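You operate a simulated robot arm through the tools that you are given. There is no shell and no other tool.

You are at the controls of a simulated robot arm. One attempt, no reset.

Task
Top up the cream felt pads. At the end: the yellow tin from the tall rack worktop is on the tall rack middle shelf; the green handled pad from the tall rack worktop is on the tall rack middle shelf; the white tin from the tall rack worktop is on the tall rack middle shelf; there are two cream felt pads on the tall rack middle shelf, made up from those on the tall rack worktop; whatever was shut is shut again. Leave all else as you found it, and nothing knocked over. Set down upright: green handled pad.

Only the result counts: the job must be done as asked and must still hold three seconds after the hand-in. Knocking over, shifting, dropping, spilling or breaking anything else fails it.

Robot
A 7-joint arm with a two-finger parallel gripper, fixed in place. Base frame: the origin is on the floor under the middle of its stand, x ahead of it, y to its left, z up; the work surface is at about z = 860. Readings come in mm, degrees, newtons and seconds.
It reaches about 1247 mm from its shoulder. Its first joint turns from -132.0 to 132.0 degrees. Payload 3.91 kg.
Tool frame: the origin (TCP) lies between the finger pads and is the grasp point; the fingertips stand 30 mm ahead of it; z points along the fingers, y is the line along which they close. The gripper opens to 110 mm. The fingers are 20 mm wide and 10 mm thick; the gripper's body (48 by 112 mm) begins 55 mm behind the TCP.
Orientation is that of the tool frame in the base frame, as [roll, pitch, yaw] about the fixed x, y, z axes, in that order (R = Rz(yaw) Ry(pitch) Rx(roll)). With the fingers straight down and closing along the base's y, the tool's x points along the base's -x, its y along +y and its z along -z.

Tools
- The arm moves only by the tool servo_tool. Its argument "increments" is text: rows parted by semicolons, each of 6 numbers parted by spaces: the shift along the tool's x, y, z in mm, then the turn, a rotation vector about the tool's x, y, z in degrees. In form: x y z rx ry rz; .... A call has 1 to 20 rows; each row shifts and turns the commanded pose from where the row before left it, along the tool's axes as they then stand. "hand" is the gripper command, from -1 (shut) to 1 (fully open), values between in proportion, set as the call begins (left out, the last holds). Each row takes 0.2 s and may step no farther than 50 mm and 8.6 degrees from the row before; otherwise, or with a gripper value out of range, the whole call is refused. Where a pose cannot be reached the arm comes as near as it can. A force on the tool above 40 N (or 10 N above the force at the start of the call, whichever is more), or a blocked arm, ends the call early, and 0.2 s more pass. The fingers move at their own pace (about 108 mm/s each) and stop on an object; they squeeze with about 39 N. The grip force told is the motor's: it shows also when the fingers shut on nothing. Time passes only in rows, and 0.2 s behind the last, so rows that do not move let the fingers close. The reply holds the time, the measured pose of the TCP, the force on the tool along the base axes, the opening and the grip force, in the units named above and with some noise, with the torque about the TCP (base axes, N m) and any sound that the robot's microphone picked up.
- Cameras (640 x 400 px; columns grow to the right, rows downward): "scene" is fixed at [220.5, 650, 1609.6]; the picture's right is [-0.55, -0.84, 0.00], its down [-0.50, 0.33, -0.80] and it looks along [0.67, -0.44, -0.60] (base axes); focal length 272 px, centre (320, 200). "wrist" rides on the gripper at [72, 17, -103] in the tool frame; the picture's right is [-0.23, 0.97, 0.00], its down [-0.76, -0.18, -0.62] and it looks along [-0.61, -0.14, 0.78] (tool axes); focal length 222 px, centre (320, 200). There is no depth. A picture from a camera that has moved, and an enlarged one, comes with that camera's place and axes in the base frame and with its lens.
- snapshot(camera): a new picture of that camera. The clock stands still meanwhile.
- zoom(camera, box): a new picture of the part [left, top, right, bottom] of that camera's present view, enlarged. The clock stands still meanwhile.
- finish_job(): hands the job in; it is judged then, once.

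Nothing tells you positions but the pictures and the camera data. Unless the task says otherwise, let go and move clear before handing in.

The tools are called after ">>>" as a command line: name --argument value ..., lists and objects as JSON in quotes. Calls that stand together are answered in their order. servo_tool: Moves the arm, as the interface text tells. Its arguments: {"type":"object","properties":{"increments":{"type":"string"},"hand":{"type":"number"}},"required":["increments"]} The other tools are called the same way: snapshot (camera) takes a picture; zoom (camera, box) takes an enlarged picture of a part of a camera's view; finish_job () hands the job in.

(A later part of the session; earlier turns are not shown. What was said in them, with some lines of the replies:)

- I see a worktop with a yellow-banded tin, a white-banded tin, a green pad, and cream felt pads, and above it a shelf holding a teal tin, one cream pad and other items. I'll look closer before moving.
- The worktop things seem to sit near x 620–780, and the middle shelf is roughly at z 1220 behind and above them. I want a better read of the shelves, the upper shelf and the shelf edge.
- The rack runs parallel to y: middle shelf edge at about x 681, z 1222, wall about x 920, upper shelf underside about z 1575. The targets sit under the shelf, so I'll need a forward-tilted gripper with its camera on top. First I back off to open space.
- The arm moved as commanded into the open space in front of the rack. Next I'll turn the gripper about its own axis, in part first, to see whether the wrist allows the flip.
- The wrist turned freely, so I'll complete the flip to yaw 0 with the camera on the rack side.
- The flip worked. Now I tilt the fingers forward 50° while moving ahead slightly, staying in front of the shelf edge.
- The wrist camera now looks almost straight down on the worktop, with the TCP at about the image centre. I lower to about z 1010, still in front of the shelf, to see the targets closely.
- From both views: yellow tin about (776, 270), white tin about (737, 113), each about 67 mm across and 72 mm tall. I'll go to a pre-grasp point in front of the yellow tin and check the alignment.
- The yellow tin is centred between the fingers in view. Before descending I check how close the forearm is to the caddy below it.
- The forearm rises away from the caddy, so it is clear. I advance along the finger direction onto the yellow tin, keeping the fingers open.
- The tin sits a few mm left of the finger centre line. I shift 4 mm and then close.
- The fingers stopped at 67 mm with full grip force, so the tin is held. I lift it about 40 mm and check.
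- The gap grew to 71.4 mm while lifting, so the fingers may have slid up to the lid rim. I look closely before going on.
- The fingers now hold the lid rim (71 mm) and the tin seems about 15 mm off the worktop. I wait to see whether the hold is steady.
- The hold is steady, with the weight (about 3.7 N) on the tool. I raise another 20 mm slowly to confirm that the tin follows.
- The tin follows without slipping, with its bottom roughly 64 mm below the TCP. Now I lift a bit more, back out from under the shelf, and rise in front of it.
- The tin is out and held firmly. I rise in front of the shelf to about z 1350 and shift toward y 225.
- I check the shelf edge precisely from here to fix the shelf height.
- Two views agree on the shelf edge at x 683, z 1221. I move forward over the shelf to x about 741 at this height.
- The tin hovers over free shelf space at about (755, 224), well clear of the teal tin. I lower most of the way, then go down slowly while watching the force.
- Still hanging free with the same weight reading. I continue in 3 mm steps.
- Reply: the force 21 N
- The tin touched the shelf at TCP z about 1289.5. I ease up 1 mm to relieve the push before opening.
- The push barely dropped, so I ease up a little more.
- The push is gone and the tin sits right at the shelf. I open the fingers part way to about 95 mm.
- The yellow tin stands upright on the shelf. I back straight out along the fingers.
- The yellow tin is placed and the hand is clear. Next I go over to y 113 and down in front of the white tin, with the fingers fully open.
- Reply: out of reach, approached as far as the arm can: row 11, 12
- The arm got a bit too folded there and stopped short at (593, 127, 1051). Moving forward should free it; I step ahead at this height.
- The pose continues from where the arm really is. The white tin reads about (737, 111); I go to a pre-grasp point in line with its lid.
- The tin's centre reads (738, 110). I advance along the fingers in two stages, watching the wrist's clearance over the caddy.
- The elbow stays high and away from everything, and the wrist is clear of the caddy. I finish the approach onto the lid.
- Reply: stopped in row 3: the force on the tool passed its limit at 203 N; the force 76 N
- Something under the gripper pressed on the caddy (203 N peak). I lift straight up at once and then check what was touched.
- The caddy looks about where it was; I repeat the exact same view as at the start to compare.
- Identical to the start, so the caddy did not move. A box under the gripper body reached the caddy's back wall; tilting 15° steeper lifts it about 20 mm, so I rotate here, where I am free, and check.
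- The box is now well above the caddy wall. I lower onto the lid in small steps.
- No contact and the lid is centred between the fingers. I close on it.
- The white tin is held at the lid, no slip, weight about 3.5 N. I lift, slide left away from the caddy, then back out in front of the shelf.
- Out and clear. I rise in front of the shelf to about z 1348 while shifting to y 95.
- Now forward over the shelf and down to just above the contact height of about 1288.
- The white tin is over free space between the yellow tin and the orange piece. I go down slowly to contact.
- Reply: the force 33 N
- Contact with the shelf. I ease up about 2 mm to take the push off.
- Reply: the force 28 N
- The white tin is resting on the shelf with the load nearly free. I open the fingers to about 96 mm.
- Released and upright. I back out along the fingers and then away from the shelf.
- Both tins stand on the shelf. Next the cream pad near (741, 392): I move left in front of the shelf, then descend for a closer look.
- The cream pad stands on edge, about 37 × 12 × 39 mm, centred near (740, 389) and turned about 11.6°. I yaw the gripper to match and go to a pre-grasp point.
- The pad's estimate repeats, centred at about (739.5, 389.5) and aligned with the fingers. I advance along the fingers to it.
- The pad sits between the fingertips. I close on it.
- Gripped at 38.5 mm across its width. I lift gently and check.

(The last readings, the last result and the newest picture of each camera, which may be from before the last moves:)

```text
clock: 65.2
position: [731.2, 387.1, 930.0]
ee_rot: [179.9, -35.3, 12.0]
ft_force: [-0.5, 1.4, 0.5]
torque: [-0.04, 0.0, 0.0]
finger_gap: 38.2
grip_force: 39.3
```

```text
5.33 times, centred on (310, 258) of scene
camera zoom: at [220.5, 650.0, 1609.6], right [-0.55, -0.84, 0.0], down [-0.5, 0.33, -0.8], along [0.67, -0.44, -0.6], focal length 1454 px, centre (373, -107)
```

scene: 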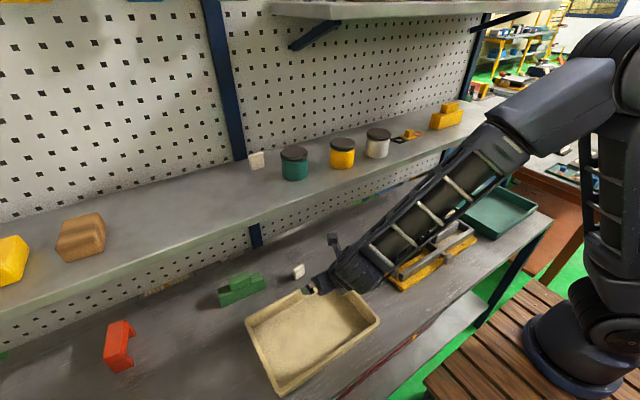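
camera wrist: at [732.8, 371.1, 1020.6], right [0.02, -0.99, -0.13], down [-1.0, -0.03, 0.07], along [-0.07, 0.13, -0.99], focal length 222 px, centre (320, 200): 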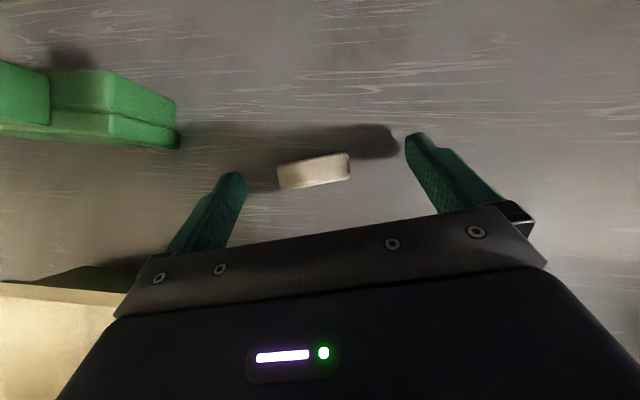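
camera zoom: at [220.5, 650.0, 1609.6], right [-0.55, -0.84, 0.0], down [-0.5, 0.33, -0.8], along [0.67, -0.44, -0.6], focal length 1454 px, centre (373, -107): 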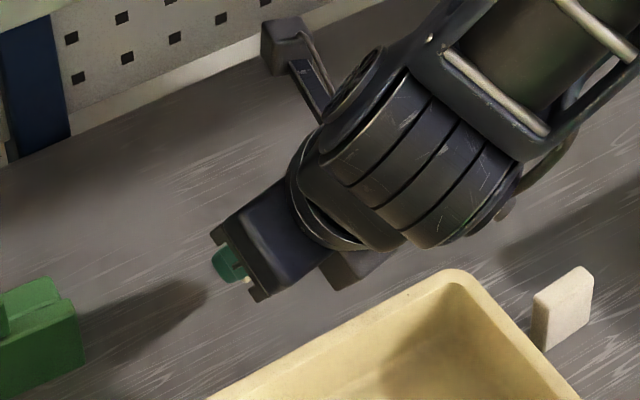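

The pad is held securely with its bottom about 35 mm below the TCP. I raise, back out over the tray, and rise in front of the shelf toward y 490.

>>> servo_tool --increments "10.1 0 -14.3 0 0 0; 10.1 0 -14.3 0 0 0; -21.9 -5.6 -15.5 0 0 0; -21.9 -5.6 -15.5 0 0 0; -21.9 -5.6 -15.5 0 0 0; -21.9 -5.6 -15.5 0 0 0; -21.9 -5.6 -15.5 0 0 0; 0 0 0 0 0 0"

>>> servo_tool --increments "17.3 0 -24.5 0 0 0; 17.3 0 -24.5 0 0 0; 18.7 -8.15 -23.5 0 0 0; 18.7 -8.15 -23.5 0 0 0; 18.7 -8.15 -23.5 0 0 0; 18.7 -8.15 -23.5 0 0 0; 18.7 -8.15 -23.5 0 0 0; 18.7 -8.15 -23.5 0 0 0; 18.7 -8.15 -23.5 0 0 0; 18.7 -8.15 -23.5 0 0 0; 18.7 -8.15 -23.5 0 0 0; 18.7 -8.15 -23.5 0 0 0; 0 0 0 0 0 0"

>>> snapshot --camera "wrist"

>>> snapshot --camera "scene"

```text
clock: 67.0
position: [592.2, 385.9, 965.8]
ee_rot: [179.9, -35.4, 12.0]
ft_force: [0.6, -0.1, -0.4]
torque: [0.0, 0.02, -0.03]
finger_gap: 38.6
grip_force: 39.1
```

```text
clock: 69.8
position: [595.3, 469.5, 1326.0]
ee_rot: [180.0, -35.3, 12.0]
ft_force: [0.0, -0.2, 0.5]
torque: [0.0, 0.0, -0.01]
finger_gap: 38.8
grip_force: 38.6
```

```text
taken
camera wrist: at [597.0, 452.9, 1451.9], right [0.02, -0.99, -0.13], down [-1.0, -0.03, 0.07], along [-0.07, 0.13, -0.99], focal length 222 px, centre (320, 200)
```

wrist: 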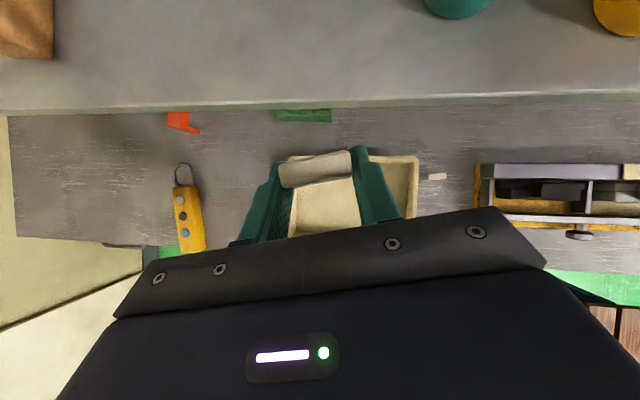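

```text
taken
```

scene: 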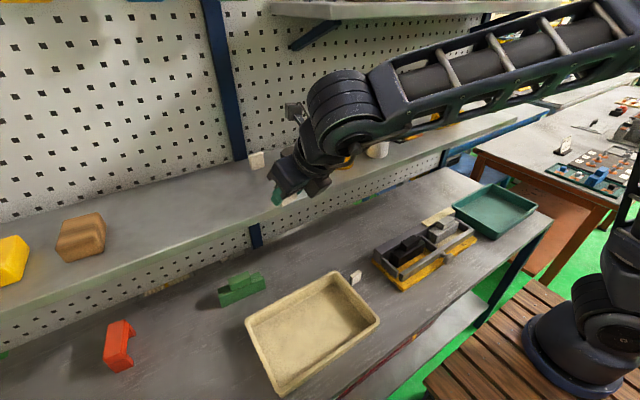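

The pad is still held at 38.6 mm. I move forward over the free shelf area at about (743, 487) and lower toward the expected contact at about z 1259.

>>> servo_tool --increments "22.9 2.84 16.2 0 0 0; 22.9 2.84 16.2 0 0 0; 22.9 2.84 16.2 0 0 0; 22.9 2.84 16.2 0 0 0; 22.9 2.84 16.2 0 0 0; -9.2 0 13 0 0 0; -9.2 0 13 0 0 0; -8.7 0 12.2 0 0 0; 0 0 0 0 0 0"

>>> snapshot --camera "wrist"

>>> zoom --camera "scene" --box '[200, 120, 360, 220]'

```text
clock: 71.8
position: [732.6, 483.7, 1278.3]
ee_rot: [179.9, -35.3, 12.1]
ft_force: [-0.4, -0.4, -0.1]
torque: [0.02, 0.02, -0.01]
finger_gap: 38.8
grip_force: 39.7
```

```text
taken
camera wrist: at [735.8, 468.2, 1404.6], right [0.02, -0.99, -0.13], down [-1.0, -0.03, 0.07], along [-0.07, 0.13, -0.99], focal length 222 px, centre (320, 200)
```

wrist: 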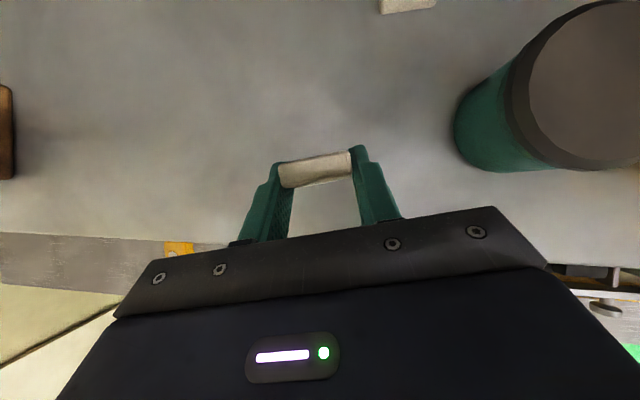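

```text
4.00 times, centred on (280, 170) of scene
camera zoom: at [220.5, 650.0, 1609.6], right [-0.55, -0.84, 0.0], down [-0.5, 0.33, -0.8], along [0.67, -0.44, -0.6], focal length 1090 px, centre (480, 320)
```

zoom: 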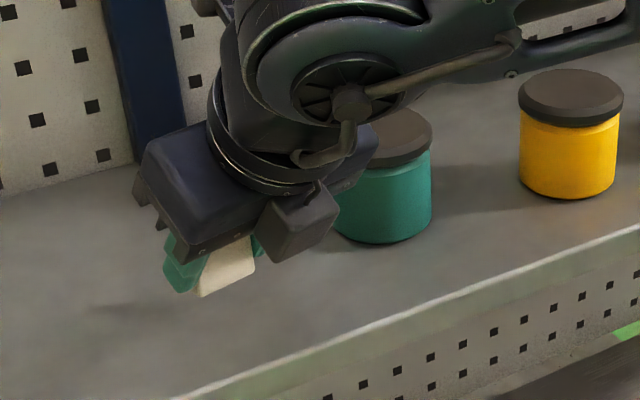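

All clear around the pad. I lower slowly, watching the force.

>>> servo_tool --increments "-2.3 0 3.26 0 0 0; -2.3 0 3.26 0 0 0; -2.3 0 3.26 0 0 0; -1.7 0 2.45 0 0 0; 0 0 0 0 0 0"

>>> servo_tool --increments "-0.87 0 1.22 0 0 0; 0 0 0 0 0 0"

>>> servo_tool --increments "-0.87 0 1.22 0 0 0; 0 0 0 0 0 0"

```text
clock: 73.0
position: [731.9, 484.8, 1262.3]
ee_rot: [179.9, -35.3, 12.0]
ft_force: [0.6, -0.7, -0.6]
torque: [0.03, -0.04, 0.01]
finger_gap: 38.5
grip_force: 39.1
```

```text
clock: 73.6
position: [732.1, 485.6, 1260.4]
ee_rot: [180.0, -35.3, 11.9]
ft_force: [0.1, -0.5, 0.0]
torque: [-0.01, 0.02, -0.02]
finger_gap: 38.5
grip_force: 38.5
```

```text
clock: 74.2
position: [732.5, 484.2, 1259.3]
ee_rot: [179.9, -35.3, 12.0]
ft_force: [-0.3, -0.5, -0.8]
torque: [-0.01, 0.03, 0.0]
finger_gap: 38.7
grip_force: 39.1
```

>>> servo_tool --increments "-0.58 0 0.82 0 0 0; 0 0 0 0 0 0"

>>> servo_tool --increments "-0.58 0 0.82 0 0 0; 0 0 0 0 0 0"

>>> zoom --camera "scene" --box '[220, 150, 300, 200]'

```text
clock: 74.8
position: [731.4, 484.3, 1258.5]
ee_rot: [179.9, -35.3, 12.0]
ft_force: [-0.3, 0.6, 0.0]
torque: [-0.03, 0.0, 0.03]
finger_gap: 38.4
grip_force: 38.9
```

```text
clock: 75.4
position: [731.2, 482.9, 1259.1]
ee_rot: [180.0, -35.5, 11.9]
ft_force: [1.1, -0.4, 10.6]
torque: [0.02, -0.15, 0.01]
finger_gap: 38.8
grip_force: 39.3
```

```text
8.00 times, centred on (260, 175) of scene
camera zoom: at [220.5, 650.0, 1609.6], right [-0.55, -0.84, 0.0], down [-0.5, 0.33, -0.8], along [0.67, -0.44, -0.6], focal length 2180 px, centre (800, 400)
```

zoom: 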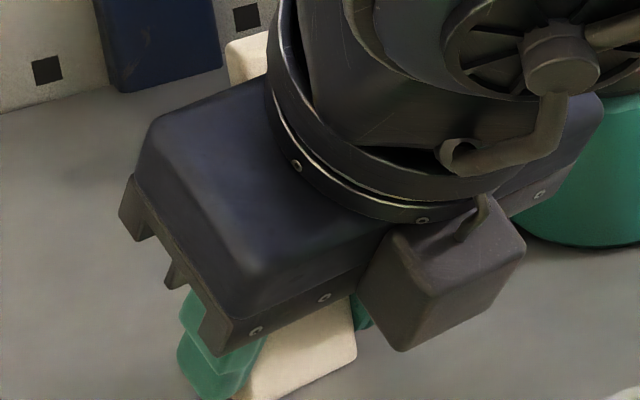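

Contact felt (about 10 N). I ease up half a millimetre and open the fingers moderately.

>>> servo_tool --increments "0.35 0 -0.49 0 0 0; 0 0 0 0 0 0"

>>> servo_tool --increments "0 0 0 0 0 0; 0 0 0 0 0 0; 0 0 0 0 0 0" --hand 0.15

>>> zoom --camera "wrist" --box '[200, 90, 440, 240]'

>>> zoom --camera "scene" --box '[220, 150, 300, 200]'

```text
clock: 76.0
position: [731.0, 484.7, 1258.6]
ee_rot: [180.0, -35.3, 12.0]
ft_force: [0.8, -1.7, 7.0]
torque: [-0.05, -0.09, -0.02]
finger_gap: 38.6
grip_force: 38.9
```

```text
clock: 76.8
position: [731.5, 485.0, 1258.9]
ee_rot: [-180.0, -35.3, 12.0]
ft_force: [0.6, 0.2, 0.6]
torque: [-0.05, 0.01, 0.02]
finger_gap: 63.6
grip_force: 0.1
```

```text
2.67 times, centred on (320, 165) of wrist
camera zoom: at [735.0, 468.9, 1384.8], right [0.02, -0.99, -0.13], down [-1.0, -0.03, 0.07], along [-0.07, 0.13, -0.99], focal length 592 px, centre (320, 293)
```

zoom: 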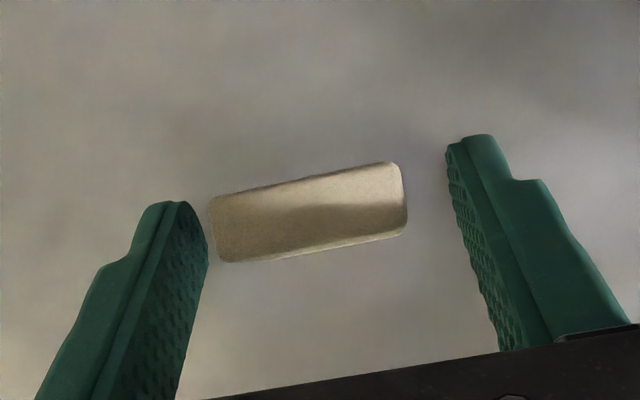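

```text
8.00 times, centred on (260, 175) of scene
camera zoom: at [220.5, 650.0, 1609.6], right [-0.55, -0.84, 0.0], down [-0.5, 0.33, -0.8], along [0.67, -0.44, -0.6], focal length 2180 px, centre (800, 400)
```

zoom: 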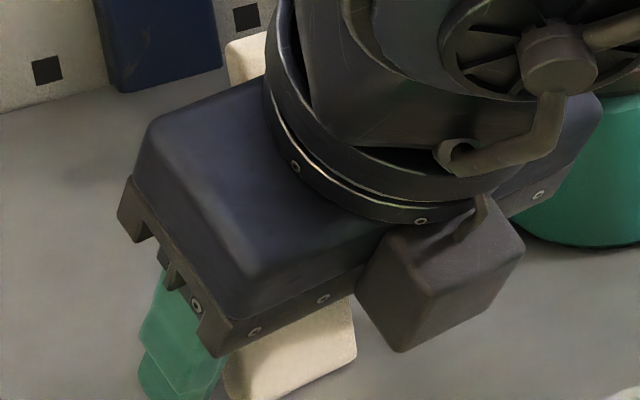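

The pad stands on its own on the shelf. I back out along the fingers and away, then will turn to match the green pad.

>>> servo_tool --increments "0 0 -12 0 0 0; 0 0 -20 0 0 0; 0 0 -25 0 0 0; 0 0 -25 0 0 0; -22 -5.6 -15.6 0 0 0; -22 -5.6 -15.6 0 0 0; -22 -5.6 -15.6 0 0 0; -14 -3.6 -10 0 0 0; 0 0 0 0 0 0"

>>> snapshot --camera "scene"

>>> snapshot --camera "wrist"

```text
clock: 78.8
position: [585.3, 475.7, 1324.7]
ee_rot: [-180.0, -35.3, 12.1]
ft_force: [0.7, 0.5, 0.1]
torque: [0.0, -0.03, 0.03]
finger_gap: 63.0
grip_force: 0.1
```

```text
taken
```

scene: 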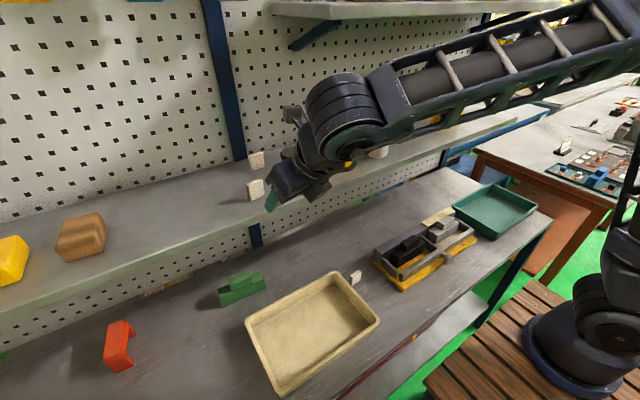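

```text
taken
camera wrist: at [588.0, 459.6, 1451.2], right [0.02, -0.99, -0.13], down [-1.0, -0.03, 0.07], along [-0.07, 0.13, -0.99], focal length 222 px, centre (320, 200)
```

wrist: 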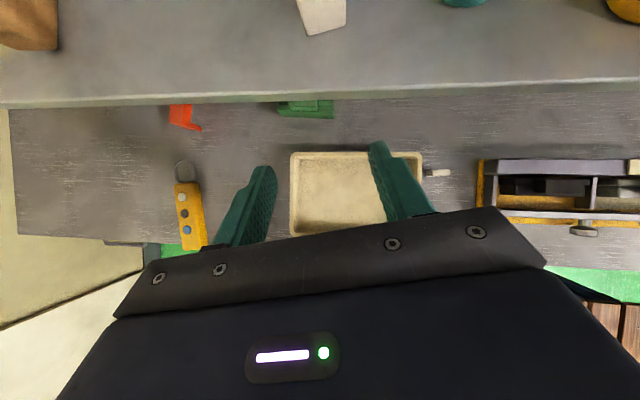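

Two cream pads now stand on the shelf. I turn the gripper to the green pad's direction, move to y 574 and descend in front of the shelf.

>>> servo_tool --increments "0 0 0 -4.62 0 6.53; 0 0 0 -4.62 0 6.53; 0 -33 0 0 0 0; 0 -33 0 0 0 0; 0 -33 0 0 0 0; -18 0 25.4 0 0 0; -18 0 25.4 0 0 0; -18 0 25.4 0 0 0; -18 0 25.4 0 0 0; -18 0 25.4 0 0 0; -18 0 25.4 0 0 0; -18 0 25.4 0 0 0; -18 0 25.4 0 0 0; -18 0 25.4 0 0 0; 0 0 0 0 0 0" --hand 1

>>> snapshot --camera "wrist"

>>> snapshot --camera "scene"

```text
clock: 82.0
position: [593.4, 572.3, 1044.2]
ee_rot: [180.0, -35.3, -4.0]
ft_force: [-0.4, 0.5, -0.3]
torque: [-0.02, 0.03, -0.02]
finger_gap: 110.1
grip_force: 0.1
```

```text
taken
camera wrist: at [590.9, 557.5, 1170.2], right [-0.25, -0.96, -0.13], down [-0.97, 0.25, 0.07], along [-0.03, 0.14, -0.99], focal length 222 px, centre (320, 200)
```

wrist: 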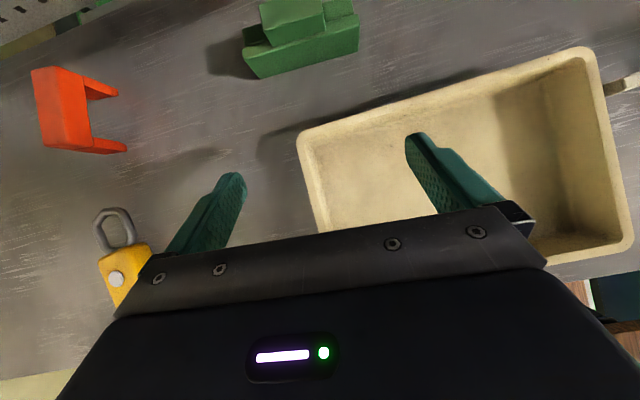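

```text
taken
```

scene: 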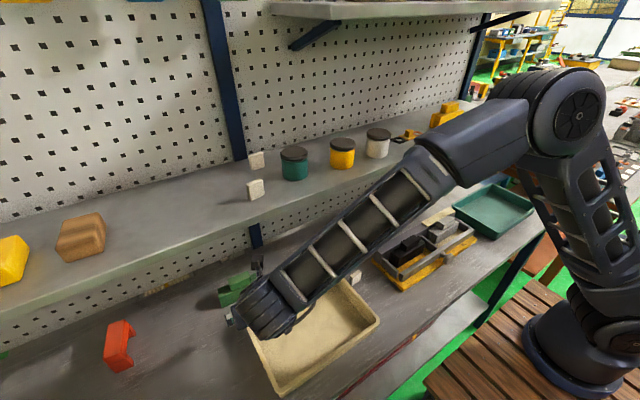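

The green pad is ahead and aligned. I come a bit lower and closer for a precise look before straddling the handle.

>>> servo_tool --increments "3.5 -2.6 35.5 0 0 0; 3.5 -2.6 35.5 0 0 0; 0 0 0 0 0 0"

>>> snapshot --camera "wrist"

>>> zoom --camera "wrist" --box '[200, 0, 440, 150]'

```text
clock: 82.8
position: [639.5, 575.5, 989.2]
ee_rot: [-180.0, -35.3, -4.1]
ft_force: [0.3, -0.5, -0.5]
torque: [0.02, -0.01, -0.01]
finger_gap: 109.8
grip_force: 0.0
```

```text
taken
camera wrist: at [636.4, 558.4, 1115.0], right [-0.25, -0.96, -0.13], down [-0.97, 0.25, 0.07], along [-0.03, 0.14, -0.99], focal length 222 px, centre (320, 200)
```

wrist: 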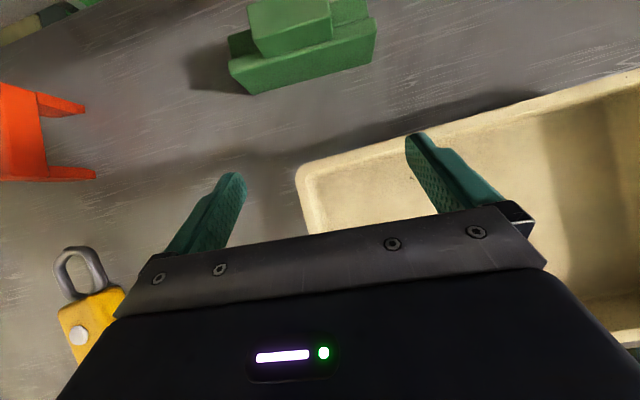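

```text
2.67 times, centred on (320, 75) of wrist
camera zoom: at [636.4, 558.4, 1115.0], right [-0.25, -0.96, -0.13], down [-0.97, 0.25, 0.07], along [-0.03, 0.14, -0.99], focal length 592 px, centre (320, 533)
```

zoom: 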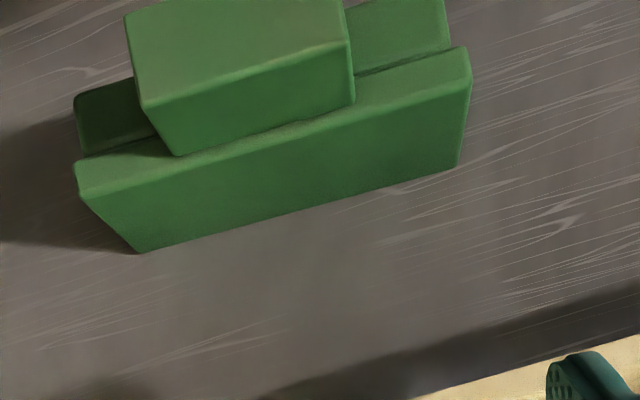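

Estimates agree: handle centred near (779, 571), about 62 mm long in y, z from 911 to 937. I move level over it with the open fingers well above.

>>> servo_tool --increments "21.2 -1.1 15 0 0 0; 21.2 -1.1 15 0 0 0; 21.2 -1.1 15 0 0 0; 21.2 -1.1 15 0 0 0; 21.2 -1.1 15 0 0 0; 0 0 0 0 0 0"

>>> snapshot --camera "wrist"

>>> zoom --camera "scene" --box '[200, 210, 360, 310]'

```text
clock: 84.2
position: [769.5, 571.7, 990.0]
ee_rot: [-180.0, -35.2, -4.0]
ft_force: [0.0, -0.1, -0.9]
torque: [-0.02, 0.0, 0.03]
finger_gap: 109.9
grip_force: 0.1
```

```text
taken
camera wrist: at [767.9, 555.2, 1116.3], right [-0.25, -0.96, -0.13], down [-0.97, 0.25, 0.07], along [-0.03, 0.14, -0.99], focal length 222 px, centre (320, 200)
```

wrist: 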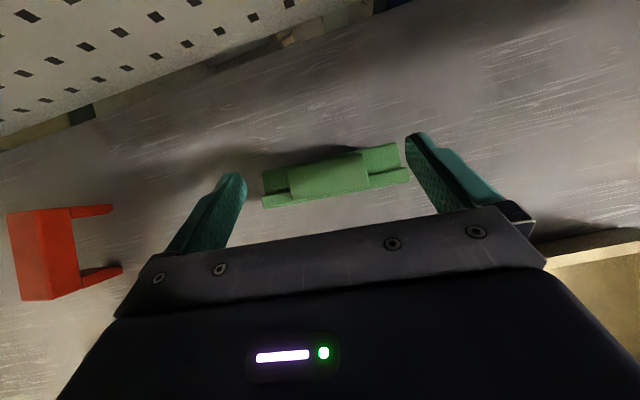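

```text
4.00 times, centred on (280, 260) of scene
camera zoom: at [220.5, 650.0, 1609.6], right [-0.55, -0.84, 0.0], down [-0.5, 0.33, -0.8], along [0.67, -0.44, -0.6], focal length 1090 px, centre (480, -40)
```

zoom: 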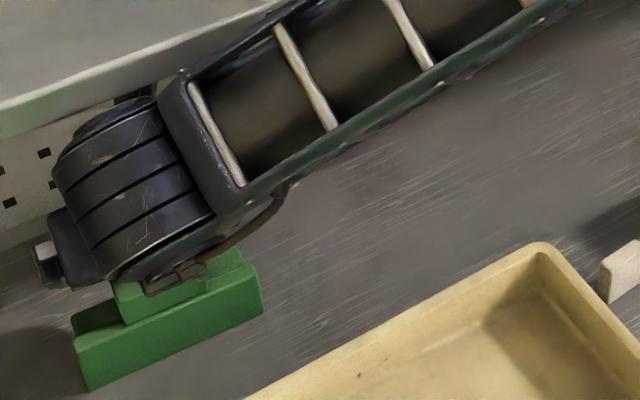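

The handle sits between the fingers in plan view. I zoom to fix its centre before going straight down.

>>> zoom --camera "wrist" --box '[224, 115, 432, 245]'

```text
3.08 times, centred on (328, 180) of wrist
camera zoom: at [767.9, 555.2, 1116.3], right [-0.25, -0.96, -0.13], down [-0.97, 0.25, 0.07], along [-0.03, 0.14, -0.99], focal length 684 px, centre (295, 262)
```

zoom: 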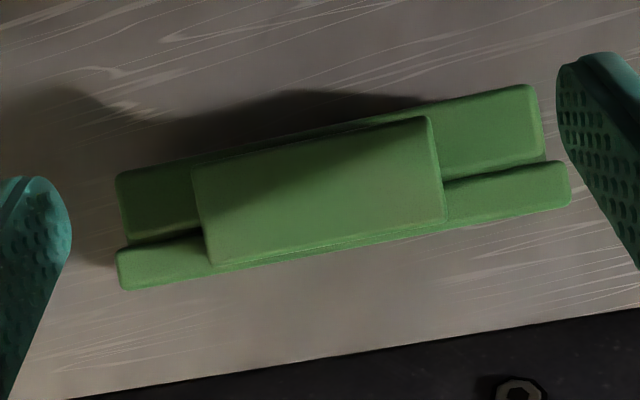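

Handle centre refines to (777, 570), within 1 mm of the finger centre line. I descend vertically to TCP z about 946, keeping the tips just above the base.

>>> servo_tool --increments "-8.5 0.5 12 0 0 0; -8.5 0.5 12 0 0 0; -5.8 0 8.2 0 0 0; 0 0 0 0 0 0"

>>> servo_tool --increments "-1.45 0 2.05 0 0 0; -1.45 0 2.05 0 0 0; 0 0 0 0 0 0"

>>> snapshot --camera "wrist"

>>> zoom --camera "scene" --box '[200, 210, 360, 310]'

```text
clock: 85.2
position: [769.3, 569.7, 952.3]
ee_rot: [179.9, -35.3, -4.0]
ft_force: [0.5, -0.2, -0.3]
torque: [0.03, 0.0, 0.04]
finger_gap: 109.9
grip_force: 0.0
```

```text
clock: 86.0
position: [770.0, 571.0, 947.2]
ee_rot: [180.0, -35.4, -4.1]
ft_force: [0.3, 0.1, 0.2]
torque: [-0.03, 0.03, 0.01]
finger_gap: 110.3
grip_force: 0.1
```

```text
taken
camera wrist: at [767.7, 554.2, 1072.9], right [-0.25, -0.96, -0.13], down [-0.97, 0.25, 0.07], along [-0.03, 0.14, -0.99], focal length 222 px, centre (320, 200)
```

wrist: 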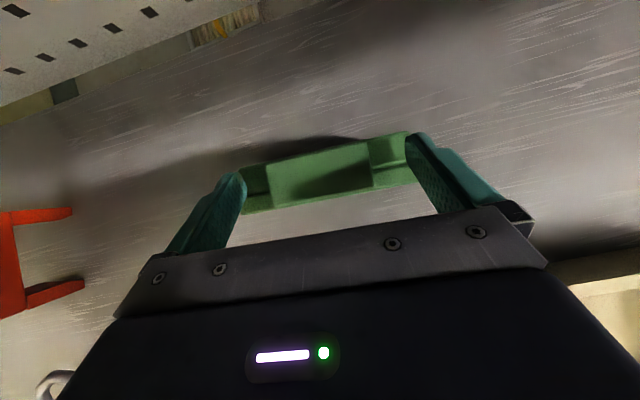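

```text
4.00 times, centred on (280, 260) of scene
camera zoom: at [220.5, 650.0, 1609.6], right [-0.55, -0.84, 0.0], down [-0.5, 0.33, -0.8], along [0.67, -0.44, -0.6], focal length 1090 px, centre (480, -40)
```

zoom: 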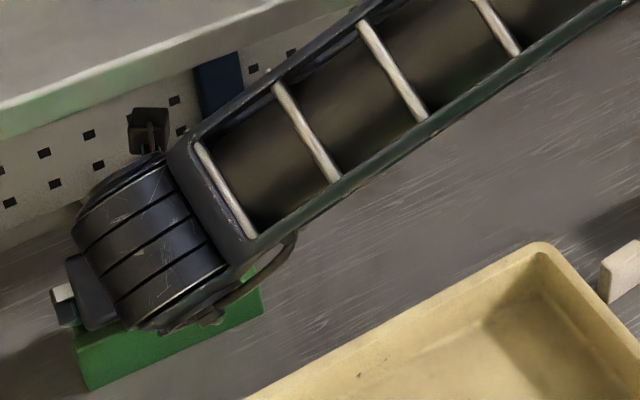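

The fingers straddle the handle without contact. I close on its ends.

>>> servo_tool --increments "0 0 0 0 0 0; 0 0 0 0 0 0; 0 0 0 0 0 0; 0 0 0 0 0 0" --hand -1

>>> zoom --camera "wrist" --box '[200, 90, 440, 240]'

```text
clock: 87.0
position: [769.2, 571.1, 946.3]
ee_rot: [180.0, -35.3, -3.9]
ft_force: [-2.5, -0.7, -1.2]
torque: [0.28, 0.1, 0.16]
finger_gap: 63.9
grip_force: 38.6
```

```text
2.67 times, centred on (320, 165) of wrist
camera zoom: at [767.6, 554.2, 1073.0], right [-0.25, -0.96, -0.13], down [-0.97, 0.25, 0.07], along [-0.03, 0.14, -0.99], focal length 592 px, centre (320, 293)
```

zoom: 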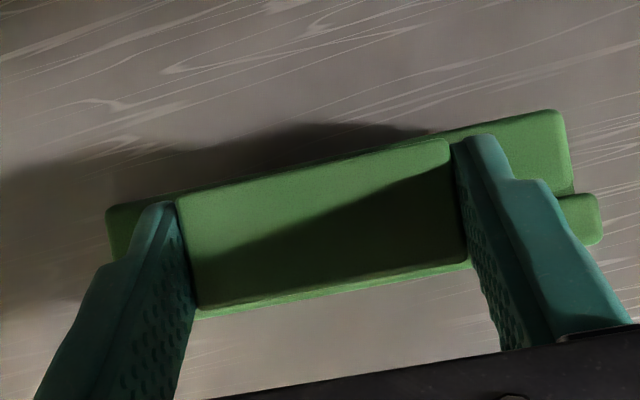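

Closed at 63.9 mm with full force. I lift a few millimetres slowly and check for slip.

>>> servo_tool --increments "0.58 0 -0.82 0 0 0; 1.16 0 -1.63 0 0 0; 1.73 0 -2.45 0 0 0; 1.73 0 -2.45 0 0 0; 0 0 0 0 0 0"

>>> zoom --camera "wrist" --box '[200, 90, 440, 240]'

>>> zoom --camera "scene" --box '[200, 210, 360, 310]'

```text
clock: 88.2
position: [769.5, 570.9, 957.0]
ee_rot: [179.9, -35.3, -3.9]
ft_force: [0.4, -0.2, -4.2]
torque: [-0.06, 0.07, -0.01]
finger_gap: 63.9
grip_force: 39.2
```

```text
2.67 times, centred on (320, 165) of wrist
camera zoom: at [767.9, 554.4, 1082.2], right [-0.25, -0.96, -0.13], down [-0.97, 0.25, 0.07], along [-0.03, 0.14, -0.99], focal length 592 px, centre (320, 293)
```

zoom: 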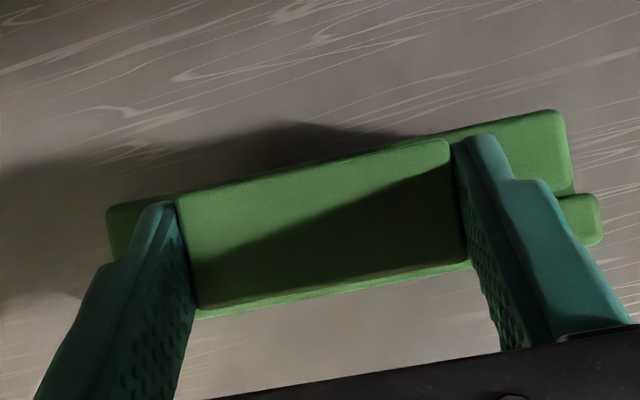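

```text
4.00 times, centred on (280, 260) of scene
camera zoom: at [220.5, 650.0, 1609.6], right [-0.55, -0.84, 0.0], down [-0.5, 0.33, -0.8], along [0.67, -0.44, -0.6], focal length 1090 px, centre (480, -40)
```

zoom: 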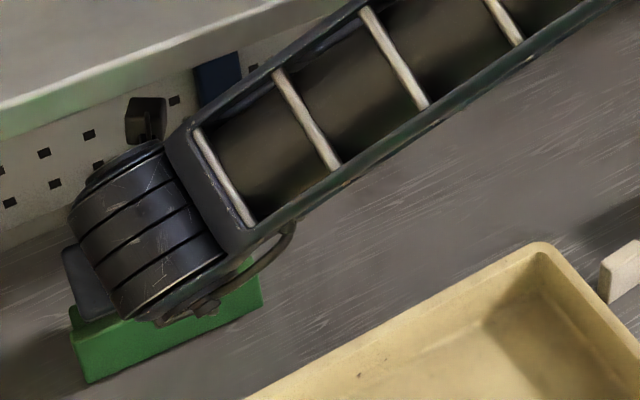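

The green pad is held firmly (about 4 N), its bottom about 86 mm below the TCP. I back out diagonally, rise clear of the tray rim, then go up in front of the shelf.

>>> servo_tool --increments "-15.1 1.5 -16 0 0 0; -15.1 1.5 -16 0 0 0; -15.1 1.5 -16 0 0 0; 9.6 0 -13.6 0 0 0; 9.6 0 -13.6 0 0 0; 9.6 0 -13.6 0 0 0; 0 0 0 0 0 0"

>>> snapshot --camera "wrist"

>>> snapshot --camera "scene"

```text
clock: 89.8
position: [703.5, 570.8, 1020.6]
ee_rot: [180.0, -35.4, -4.0]
ft_force: [0.0, 0.1, -4.0]
torque: [0.0, 0.03, -0.03]
finger_gap: 63.9
grip_force: 39.0
```

```text
taken
camera wrist: at [701.8, 554.4, 1146.4], right [-0.25, -0.96, -0.13], down [-0.97, 0.25, 0.07], along [-0.03, 0.14, -0.99], focal length 222 px, centre (320, 200)
```

wrist: 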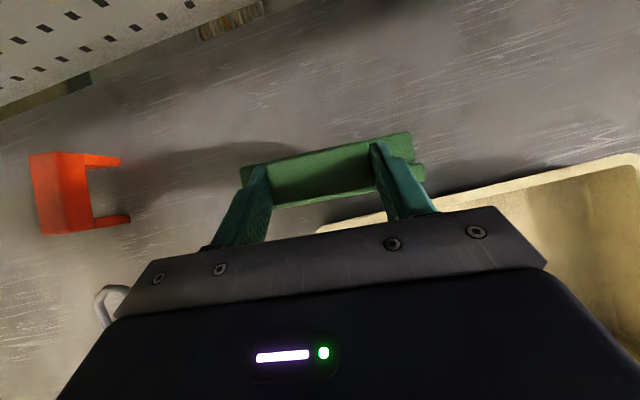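

```text
taken
```

scene: 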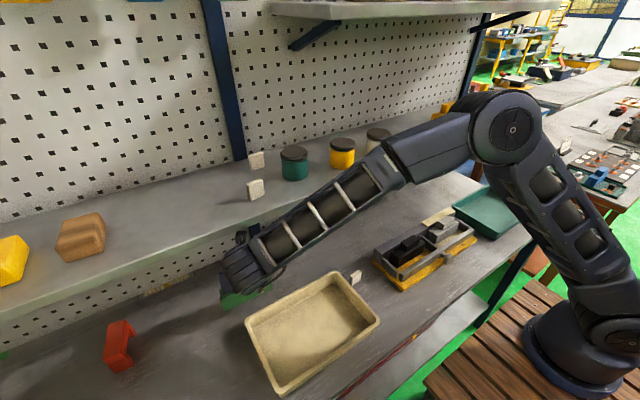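

Held steady and level. Continuing back over the tray and then up in front of the shelf toward y 650.

>>> servo_tool --increments "-23.4 2 -16.6 0 0 0; -23.4 2 -16.6 0 0 0; -23.4 2 -16.6 0 0 0; -23.4 2 -16.6 0 0 0; 0 0 0 0 0 0"

>>> servo_tool --increments "17.05 0 -24.1 0 0 0; 17.05 0 -24.1 0 0 0; 17.05 -8.5 -24.1 0 0 0; 17.05 -8.5 -24.1 0 0 0; 17.05 -8.5 -24.1 0 0 0; 17.05 -8.5 -24.1 0 0 0; 17.05 -8.5 -24.1 0 0 0; 17.05 -8.5 -24.1 0 0 0; 17.05 -8.5 -24.1 0 0 0; 17.05 -8.5 -24.1 0 0 0; 17.05 -8.5 -24.1 0 0 0; 0 0 0 0 0 0"

>>> snapshot --camera "wrist"

>>> snapshot --camera "scene"

```text
clock: 91.0
position: [587.3, 570.9, 1019.3]
ee_rot: [179.9, -35.3, -4.0]
ft_force: [0.2, 1.0, -4.1]
torque: [-0.01, 0.06, 0.02]
finger_gap: 63.7
grip_force: 38.4
```

```text
clock: 93.6
position: [595.1, 646.7, 1345.6]
ee_rot: [179.9, -35.2, -4.0]
ft_force: [0.3, 0.6, -3.6]
torque: [-0.02, 0.05, -0.02]
finger_gap: 64.0
grip_force: 39.1
```

```text
taken
camera wrist: at [592.8, 631.1, 1470.6], right [-0.25, -0.96, -0.13], down [-0.97, 0.25, 0.07], along [-0.03, 0.14, -0.99], focal length 222 px, centre (320, 200)
```

wrist: 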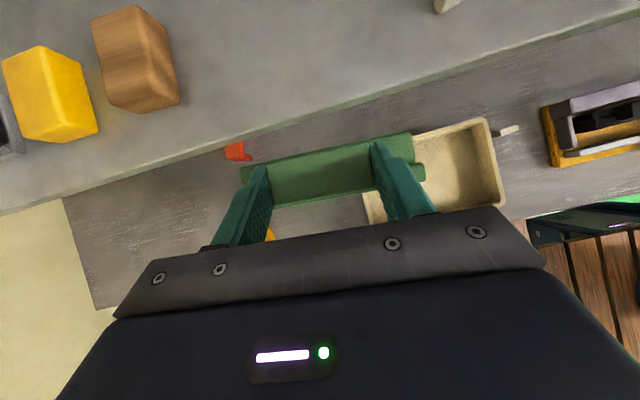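

```text
taken
```

scene: 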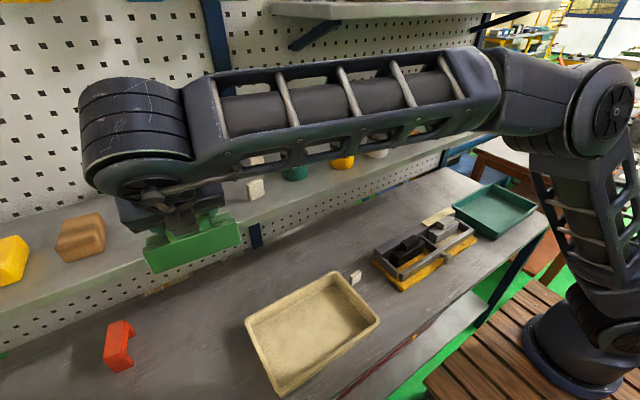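

The brown block's near edge is about y 798, so (744, 650) is free. I move forward over the shelf and lower to just above the expected contact at about z 1310.

>>> servo_tool --increments "22.8 -2.36 16.1 0 0 0; 22.8 -2.36 16.1 0 0 0; 22.8 -2.36 16.1 0 0 0; 22.8 -2.36 16.1 0 0 0; 22.8 -2.36 16.1 0 0 0; -6.9 0 9.8 0 0 0; -6.9 0 9.8 0 0 0; 0 0 0 0 0 0"

>>> snapshot --camera "wrist"

>>> snapshot --camera "scene"

```text
clock: 95.4
position: [734.4, 649.6, 1319.8]
ee_rot: [179.9, -35.3, -4.0]
ft_force: [0.6, 0.4, -3.5]
torque: [-0.02, 0.03, 0.03]
finger_gap: 63.8
grip_force: 39.3
```

```text
taken
camera wrist: at [733.0, 633.5, 1446.1], right [-0.25, -0.96, -0.13], down [-0.97, 0.25, 0.07], along [-0.03, 0.14, -0.99], focal length 222 px, centre (320, 200)
```

wrist: 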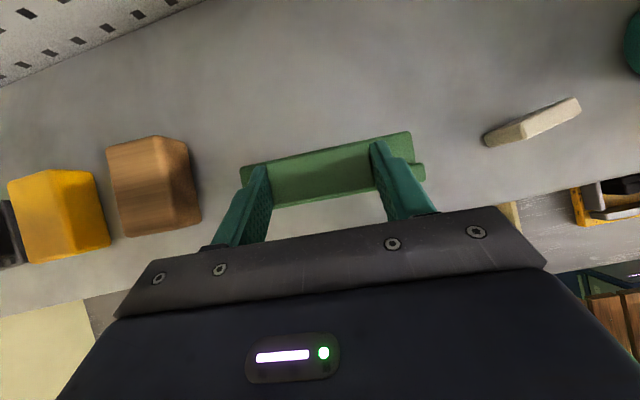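

```text
taken
```

scene: 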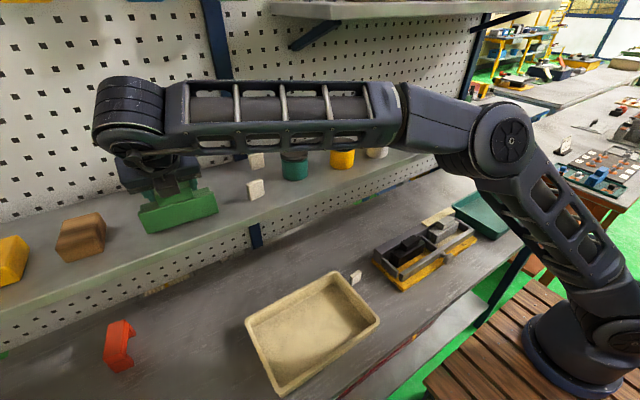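

Well clear of neighbours. I lower in small steps to contact.

>>> servo_tool --increments "-1.45 0 2.04 0 0 0; -1.45 0 2.04 0 0 0; -0.87 0 1.22 0 0 0; 0 0 0 0 0 0"

>>> servo_tool --increments "-0.7 0 0.98 0 0 0; 0 0 0 0 0 0"

>>> servo_tool --increments "-0.7 0 0.98 0 0 0; 0 0 0 0 0 0"

```text
clock: 96.4
position: [736.0, 648.9, 1314.1]
ee_rot: [179.9, -35.4, -4.1]
ft_force: [-0.2, 0.6, -3.6]
torque: [0.01, 0.05, -0.03]
finger_gap: 63.8
grip_force: 38.7
```

```text
clock: 97.0
position: [734.7, 650.0, 1312.8]
ee_rot: [179.9, -35.3, -4.0]
ft_force: [1.1, 0.1, -4.0]
torque: [0.0, 0.05, 0.01]
finger_gap: 63.8
grip_force: 39.8
```

```text
clock: 97.6
position: [735.9, 648.9, 1311.8]
ee_rot: [-180.0, -35.3, -4.0]
ft_force: [1.1, 4.3, 7.5]
torque: [-0.05, 0.02, 0.02]
finger_gap: 63.9
grip_force: 39.3
```

Contact begins at z about 1311.8. I check the seating before opening.

>>> servo_tool --increments "-0.29 0 0.41 0 0 0; 0 0 0 0 0 0"

>>> zoom --camera "scene" --box '[110, 160, 270, 260]'

>>> zoom --camera "wrist" --box '[200, 90, 440, 240]'

```text
clock: 98.2
position: [734.2, 648.9, 1312.6]
ee_rot: [-179.8, -35.5, -4.1]
ft_force: [2.8, 7.8, 18.3]
torque: [-0.2, -0.04, 0.12]
finger_gap: 63.8
grip_force: 38.7
```

```text
4.00 times, centred on (190, 210) of scene
camera zoom: at [220.5, 650.0, 1609.6], right [-0.55, -0.84, 0.0], down [-0.5, 0.33, -0.8], along [0.67, -0.44, -0.6], focal length 1090 px, centre (840, 160)
```

zoom: 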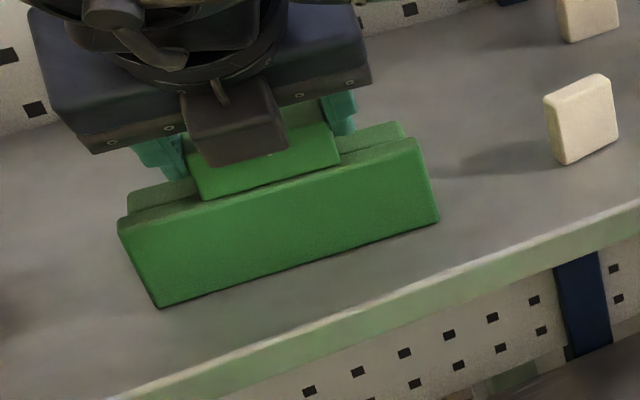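

```text
2.67 times, centred on (320, 165) of wrist
camera zoom: at [732.9, 633.1, 1437.9], right [-0.25, -0.96, -0.13], down [-0.97, 0.25, 0.07], along [-0.03, 0.15, -0.99], focal length 592 px, centre (320, 293)
```

zoom: 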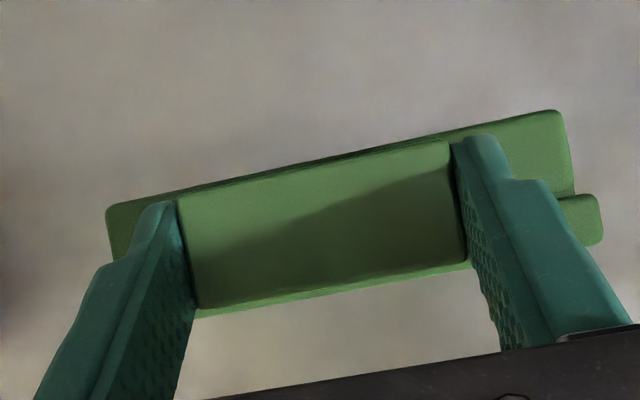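

It sits flush along its length. I ease up slightly and open the fingers.

>>> servo_tool --increments "0.4 0 -0.57 0 0 0; 0 0 0 0 0 0"

>>> servo_tool --increments "0 0 0 0 0 0; 0 0 0 0 0 0; 0 0 0 0 0 0" --hand 0.6

>>> zoom --camera "scene" --box '[110, 160, 270, 260]'

>>> zoom --camera "wrist" --box '[200, 90, 440, 240]'

```text
clock: 98.8
position: [736.4, 649.0, 1311.6]
ee_rot: [179.9, -35.3, -4.0]
ft_force: [-0.7, 6.8, 13.1]
torque: [0.77, 0.01, 0.06]
finger_gap: 64.0
grip_force: 39.2
```

```text
clock: 99.6
position: [735.2, 649.8, 1312.6]
ee_rot: [179.9, -35.2, -4.0]
ft_force: [-0.3, 0.3, -0.3]
torque: [-0.03, 0.02, -0.03]
finger_gap: 87.9
grip_force: 0.0
```

```text
4.00 times, centred on (190, 210) of scene
camera zoom: at [220.5, 650.0, 1609.6], right [-0.55, -0.84, 0.0], down [-0.5, 0.33, -0.8], along [0.67, -0.44, -0.6], focal length 1090 px, centre (840, 160)
```

zoom: 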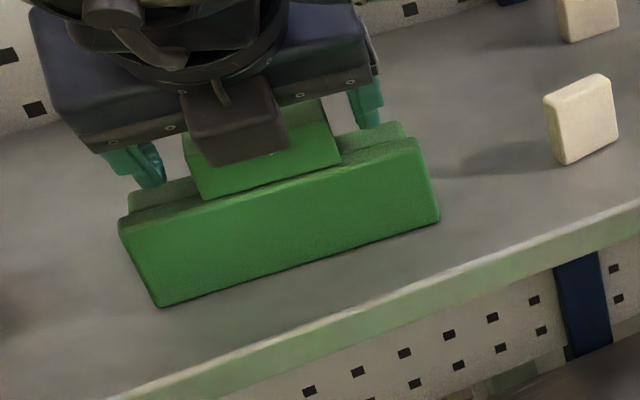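

```text
2.67 times, centred on (320, 165) of wrist
camera zoom: at [733.7, 632.9, 1437.5], right [-0.25, -0.96, -0.13], down [-0.97, 0.25, 0.07], along [-0.03, 0.14, -0.99], focal length 592 px, centre (320, 293)
```

zoom: 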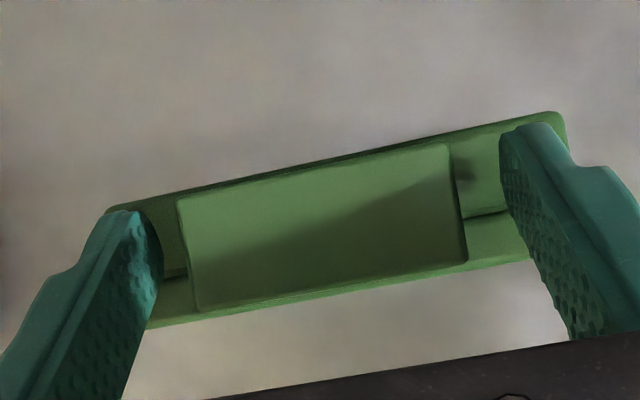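

Released and standing upright. I back off along the fingers, then away from the shelf.

>>> servo_tool --increments "5 0 -12 0 0 0; 5 0 -20 0 0 0; 0 0 -25 0 0 0; 0 0 -25 0 0 0; -22.8 2 -16.1 0 0 0; -22.8 2 -16.1 0 0 0; -22.8 2 -16.1 0 0 0; -22.8 2 -16.1 0 0 0; 0 0 0 0 0 0"

>>> snapshot --camera "scene"

>>> snapshot --camera "wrist"

```text
clock: 101.6
position: [582.9, 650.5, 1383.9]
ee_rot: [-180.0, -35.4, -4.2]
ft_force: [0.1, 0.1, 0.0]
torque: [-0.01, 0.02, -0.03]
finger_gap: 87.8
grip_force: 0.1
```

```text
taken
```

scene: 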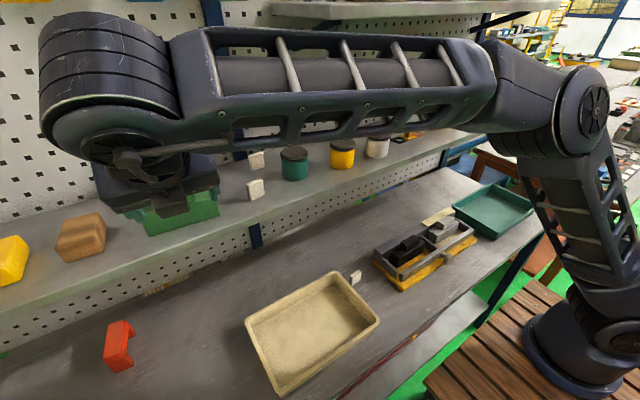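

```text
taken
camera wrist: at [581.3, 634.5, 1510.4], right [-0.25, -0.96, -0.13], down [-0.97, 0.25, 0.07], along [-0.03, 0.14, -0.99], focal length 222 px, centre (320, 200)
```

wrist: 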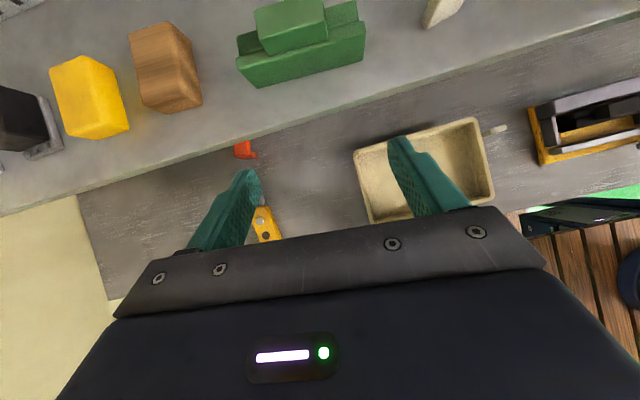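

Everything looks placed. I move the arm well clear to the right so that the fixed camera can see the whole shelf.

>>> servo_tool --increments "-16 0 -11 0 0 0; -16 0 -11 0 0 0; -16 0 -11 0 0 0; 0 36 0 0 0 0; 0 36 0 0 0 0; 0 36 0 0 0 0; 0 36 0 0 0 0; 0 36 0 0 0 0; 0 36 0 0 0 0; 0 36 0 0 0 0; 0 36 0 0 0 0; 0 36 0 0 0 0; 0 36 0 0 0 0; 0 36 0 0 0 0; 0 0 0 0 0 0"

>>> snapshot --camera "scene"

>>> snapshot --camera "wrist"

```text
clock: 104.8
position: [497.9, 260.5, 1383.2]
ee_rot: [180.0, -35.3, -4.1]
ft_force: [0.5, 0.5, -0.1]
torque: [0.01, -0.03, -0.01]
finger_gap: 88.0
grip_force: 0.1
```

```text
taken
```

scene: 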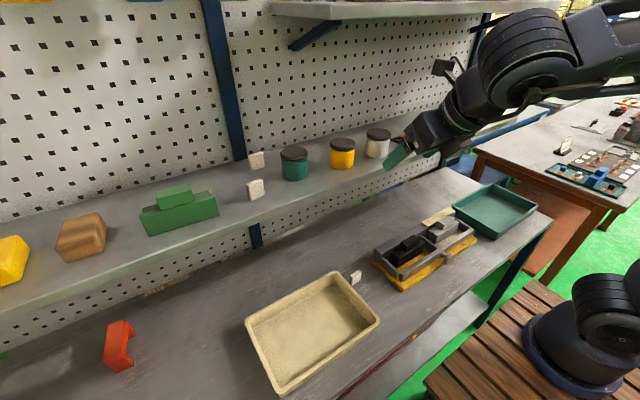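

```text
taken
camera wrist: at [495.9, 245.0, 1508.8], right [-0.25, -0.96, -0.13], down [-0.97, 0.25, 0.07], along [-0.03, 0.14, -0.99], focal length 222 px, centre (320, 200)
```

wrist: 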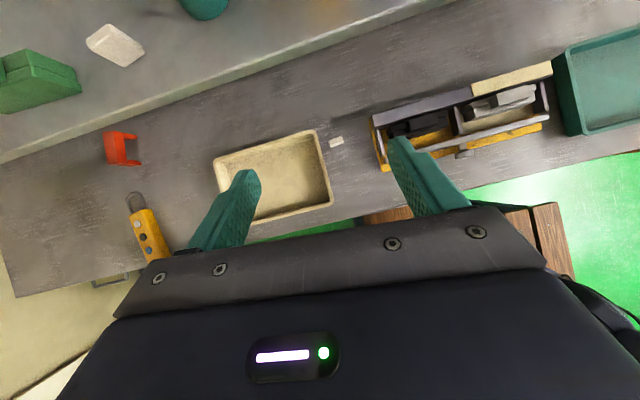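

All five targets are on the middle shelf and the worktop's other things look untouched. I make a final close check for tilt, and compare with the start.

>>> zoom --camera "scene" --box '[120, 120, 420, 307]'

>>> zoom --camera "scene" --box '[200, 200, 400, 325]'

>>> zoom --camera "scene" --box '[360, 120, 640, 295]'

>>> zoom --camera "scene" --box '[0, 180, 320, 380]'

```text
2.13 times, centred on (270, 214) of scene
camera zoom: at [220.5, 650.0, 1609.6], right [-0.55, -0.84, 0.0], down [-0.5, 0.33, -0.8], along [0.67, -0.44, -0.6], focal length 581 px, centre (427, 171)
```

zoom: 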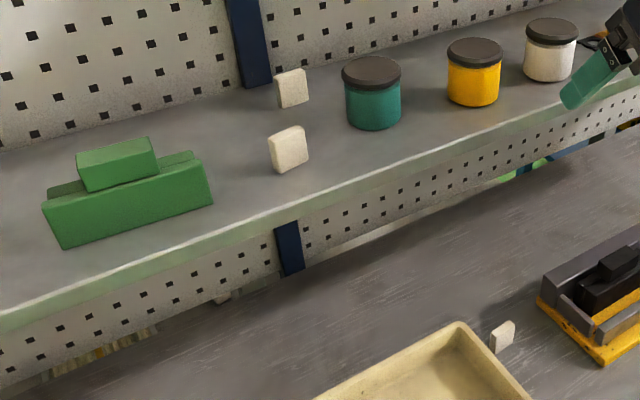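

```text
3.20 times, centred on (300, 262) of scene
camera zoom: at [220.5, 650.0, 1609.6], right [-0.55, -0.84, 0.0], down [-0.5, 0.33, -0.8], along [0.67, -0.44, -0.6], focal length 872 px, centre (384, 0)
```

zoom: 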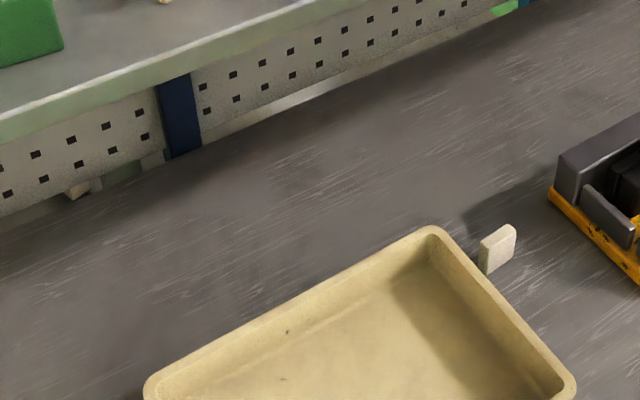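

```text
2.29 times, centred on (500, 208) of scene
camera zoom: at [220.5, 650.0, 1609.6], right [-0.55, -0.84, 0.0], down [-0.5, 0.33, -0.8], along [0.67, -0.44, -0.6], focal length 623 px, centre (-91, 183)
```

zoom: 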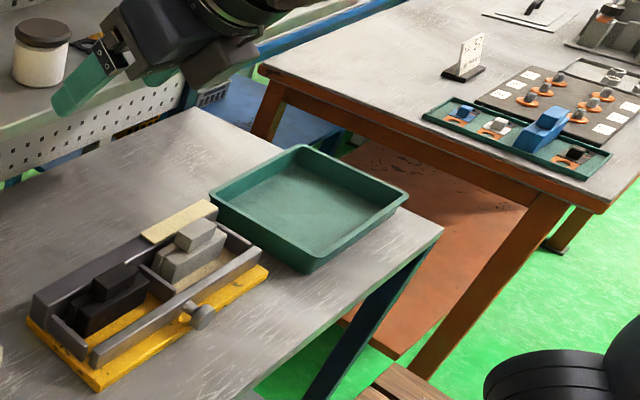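

```text
2.00 times, centred on (160, 280) of scene
camera zoom: at [220.5, 650.0, 1609.6], right [-0.55, -0.84, 0.0], down [-0.5, 0.33, -0.8], along [0.67, -0.44, -0.6], focal length 545 px, centre (640, 40)
```

zoom: 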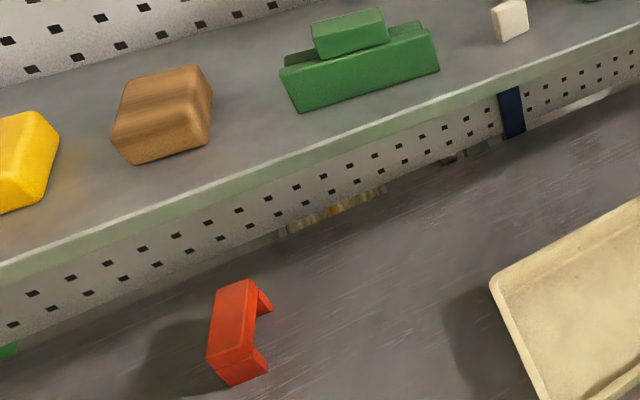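

The yellow tin, white tin, upright green handled pad and second cream pad are all standing on the middle shelf. The caddy, tray, remaining cream pad and red piece match the starting views, and the hand is open and clear. I hand the job in.

>>> finish_job

```text
The job is handed in.
```

The job is handed in, and every item you asked for is on the tall rack middle shelf. I don't have the judge's result.

- **Tins:** The yellow tin and the white tin both stand upright on the shelf, to the right of the teal tin.
- **Cream felt pads:** I moved one pad up from the worktop to stand beside the one already there, which makes two. The other stays on the worktop.
- **Green handled pad:** It is set down upright, between the brown block and the cream pads.
- **Shut things:** I opened nothing, so there was nothing to shut again.

**Contact with the caddy:** While I was reaching for the white tin, the underside of the gripper pressed on the caddy at the right of the worktop. The force peaked at 203 N. I lifted off at once and compared its position with the starting view: it had not visibly moved, and nothing in it was knocked over.

In the last pictures, the caddy, the trays, the red piece, the remaining cream pad and the brown block match the starting views. The hand is open and clear of the rack.
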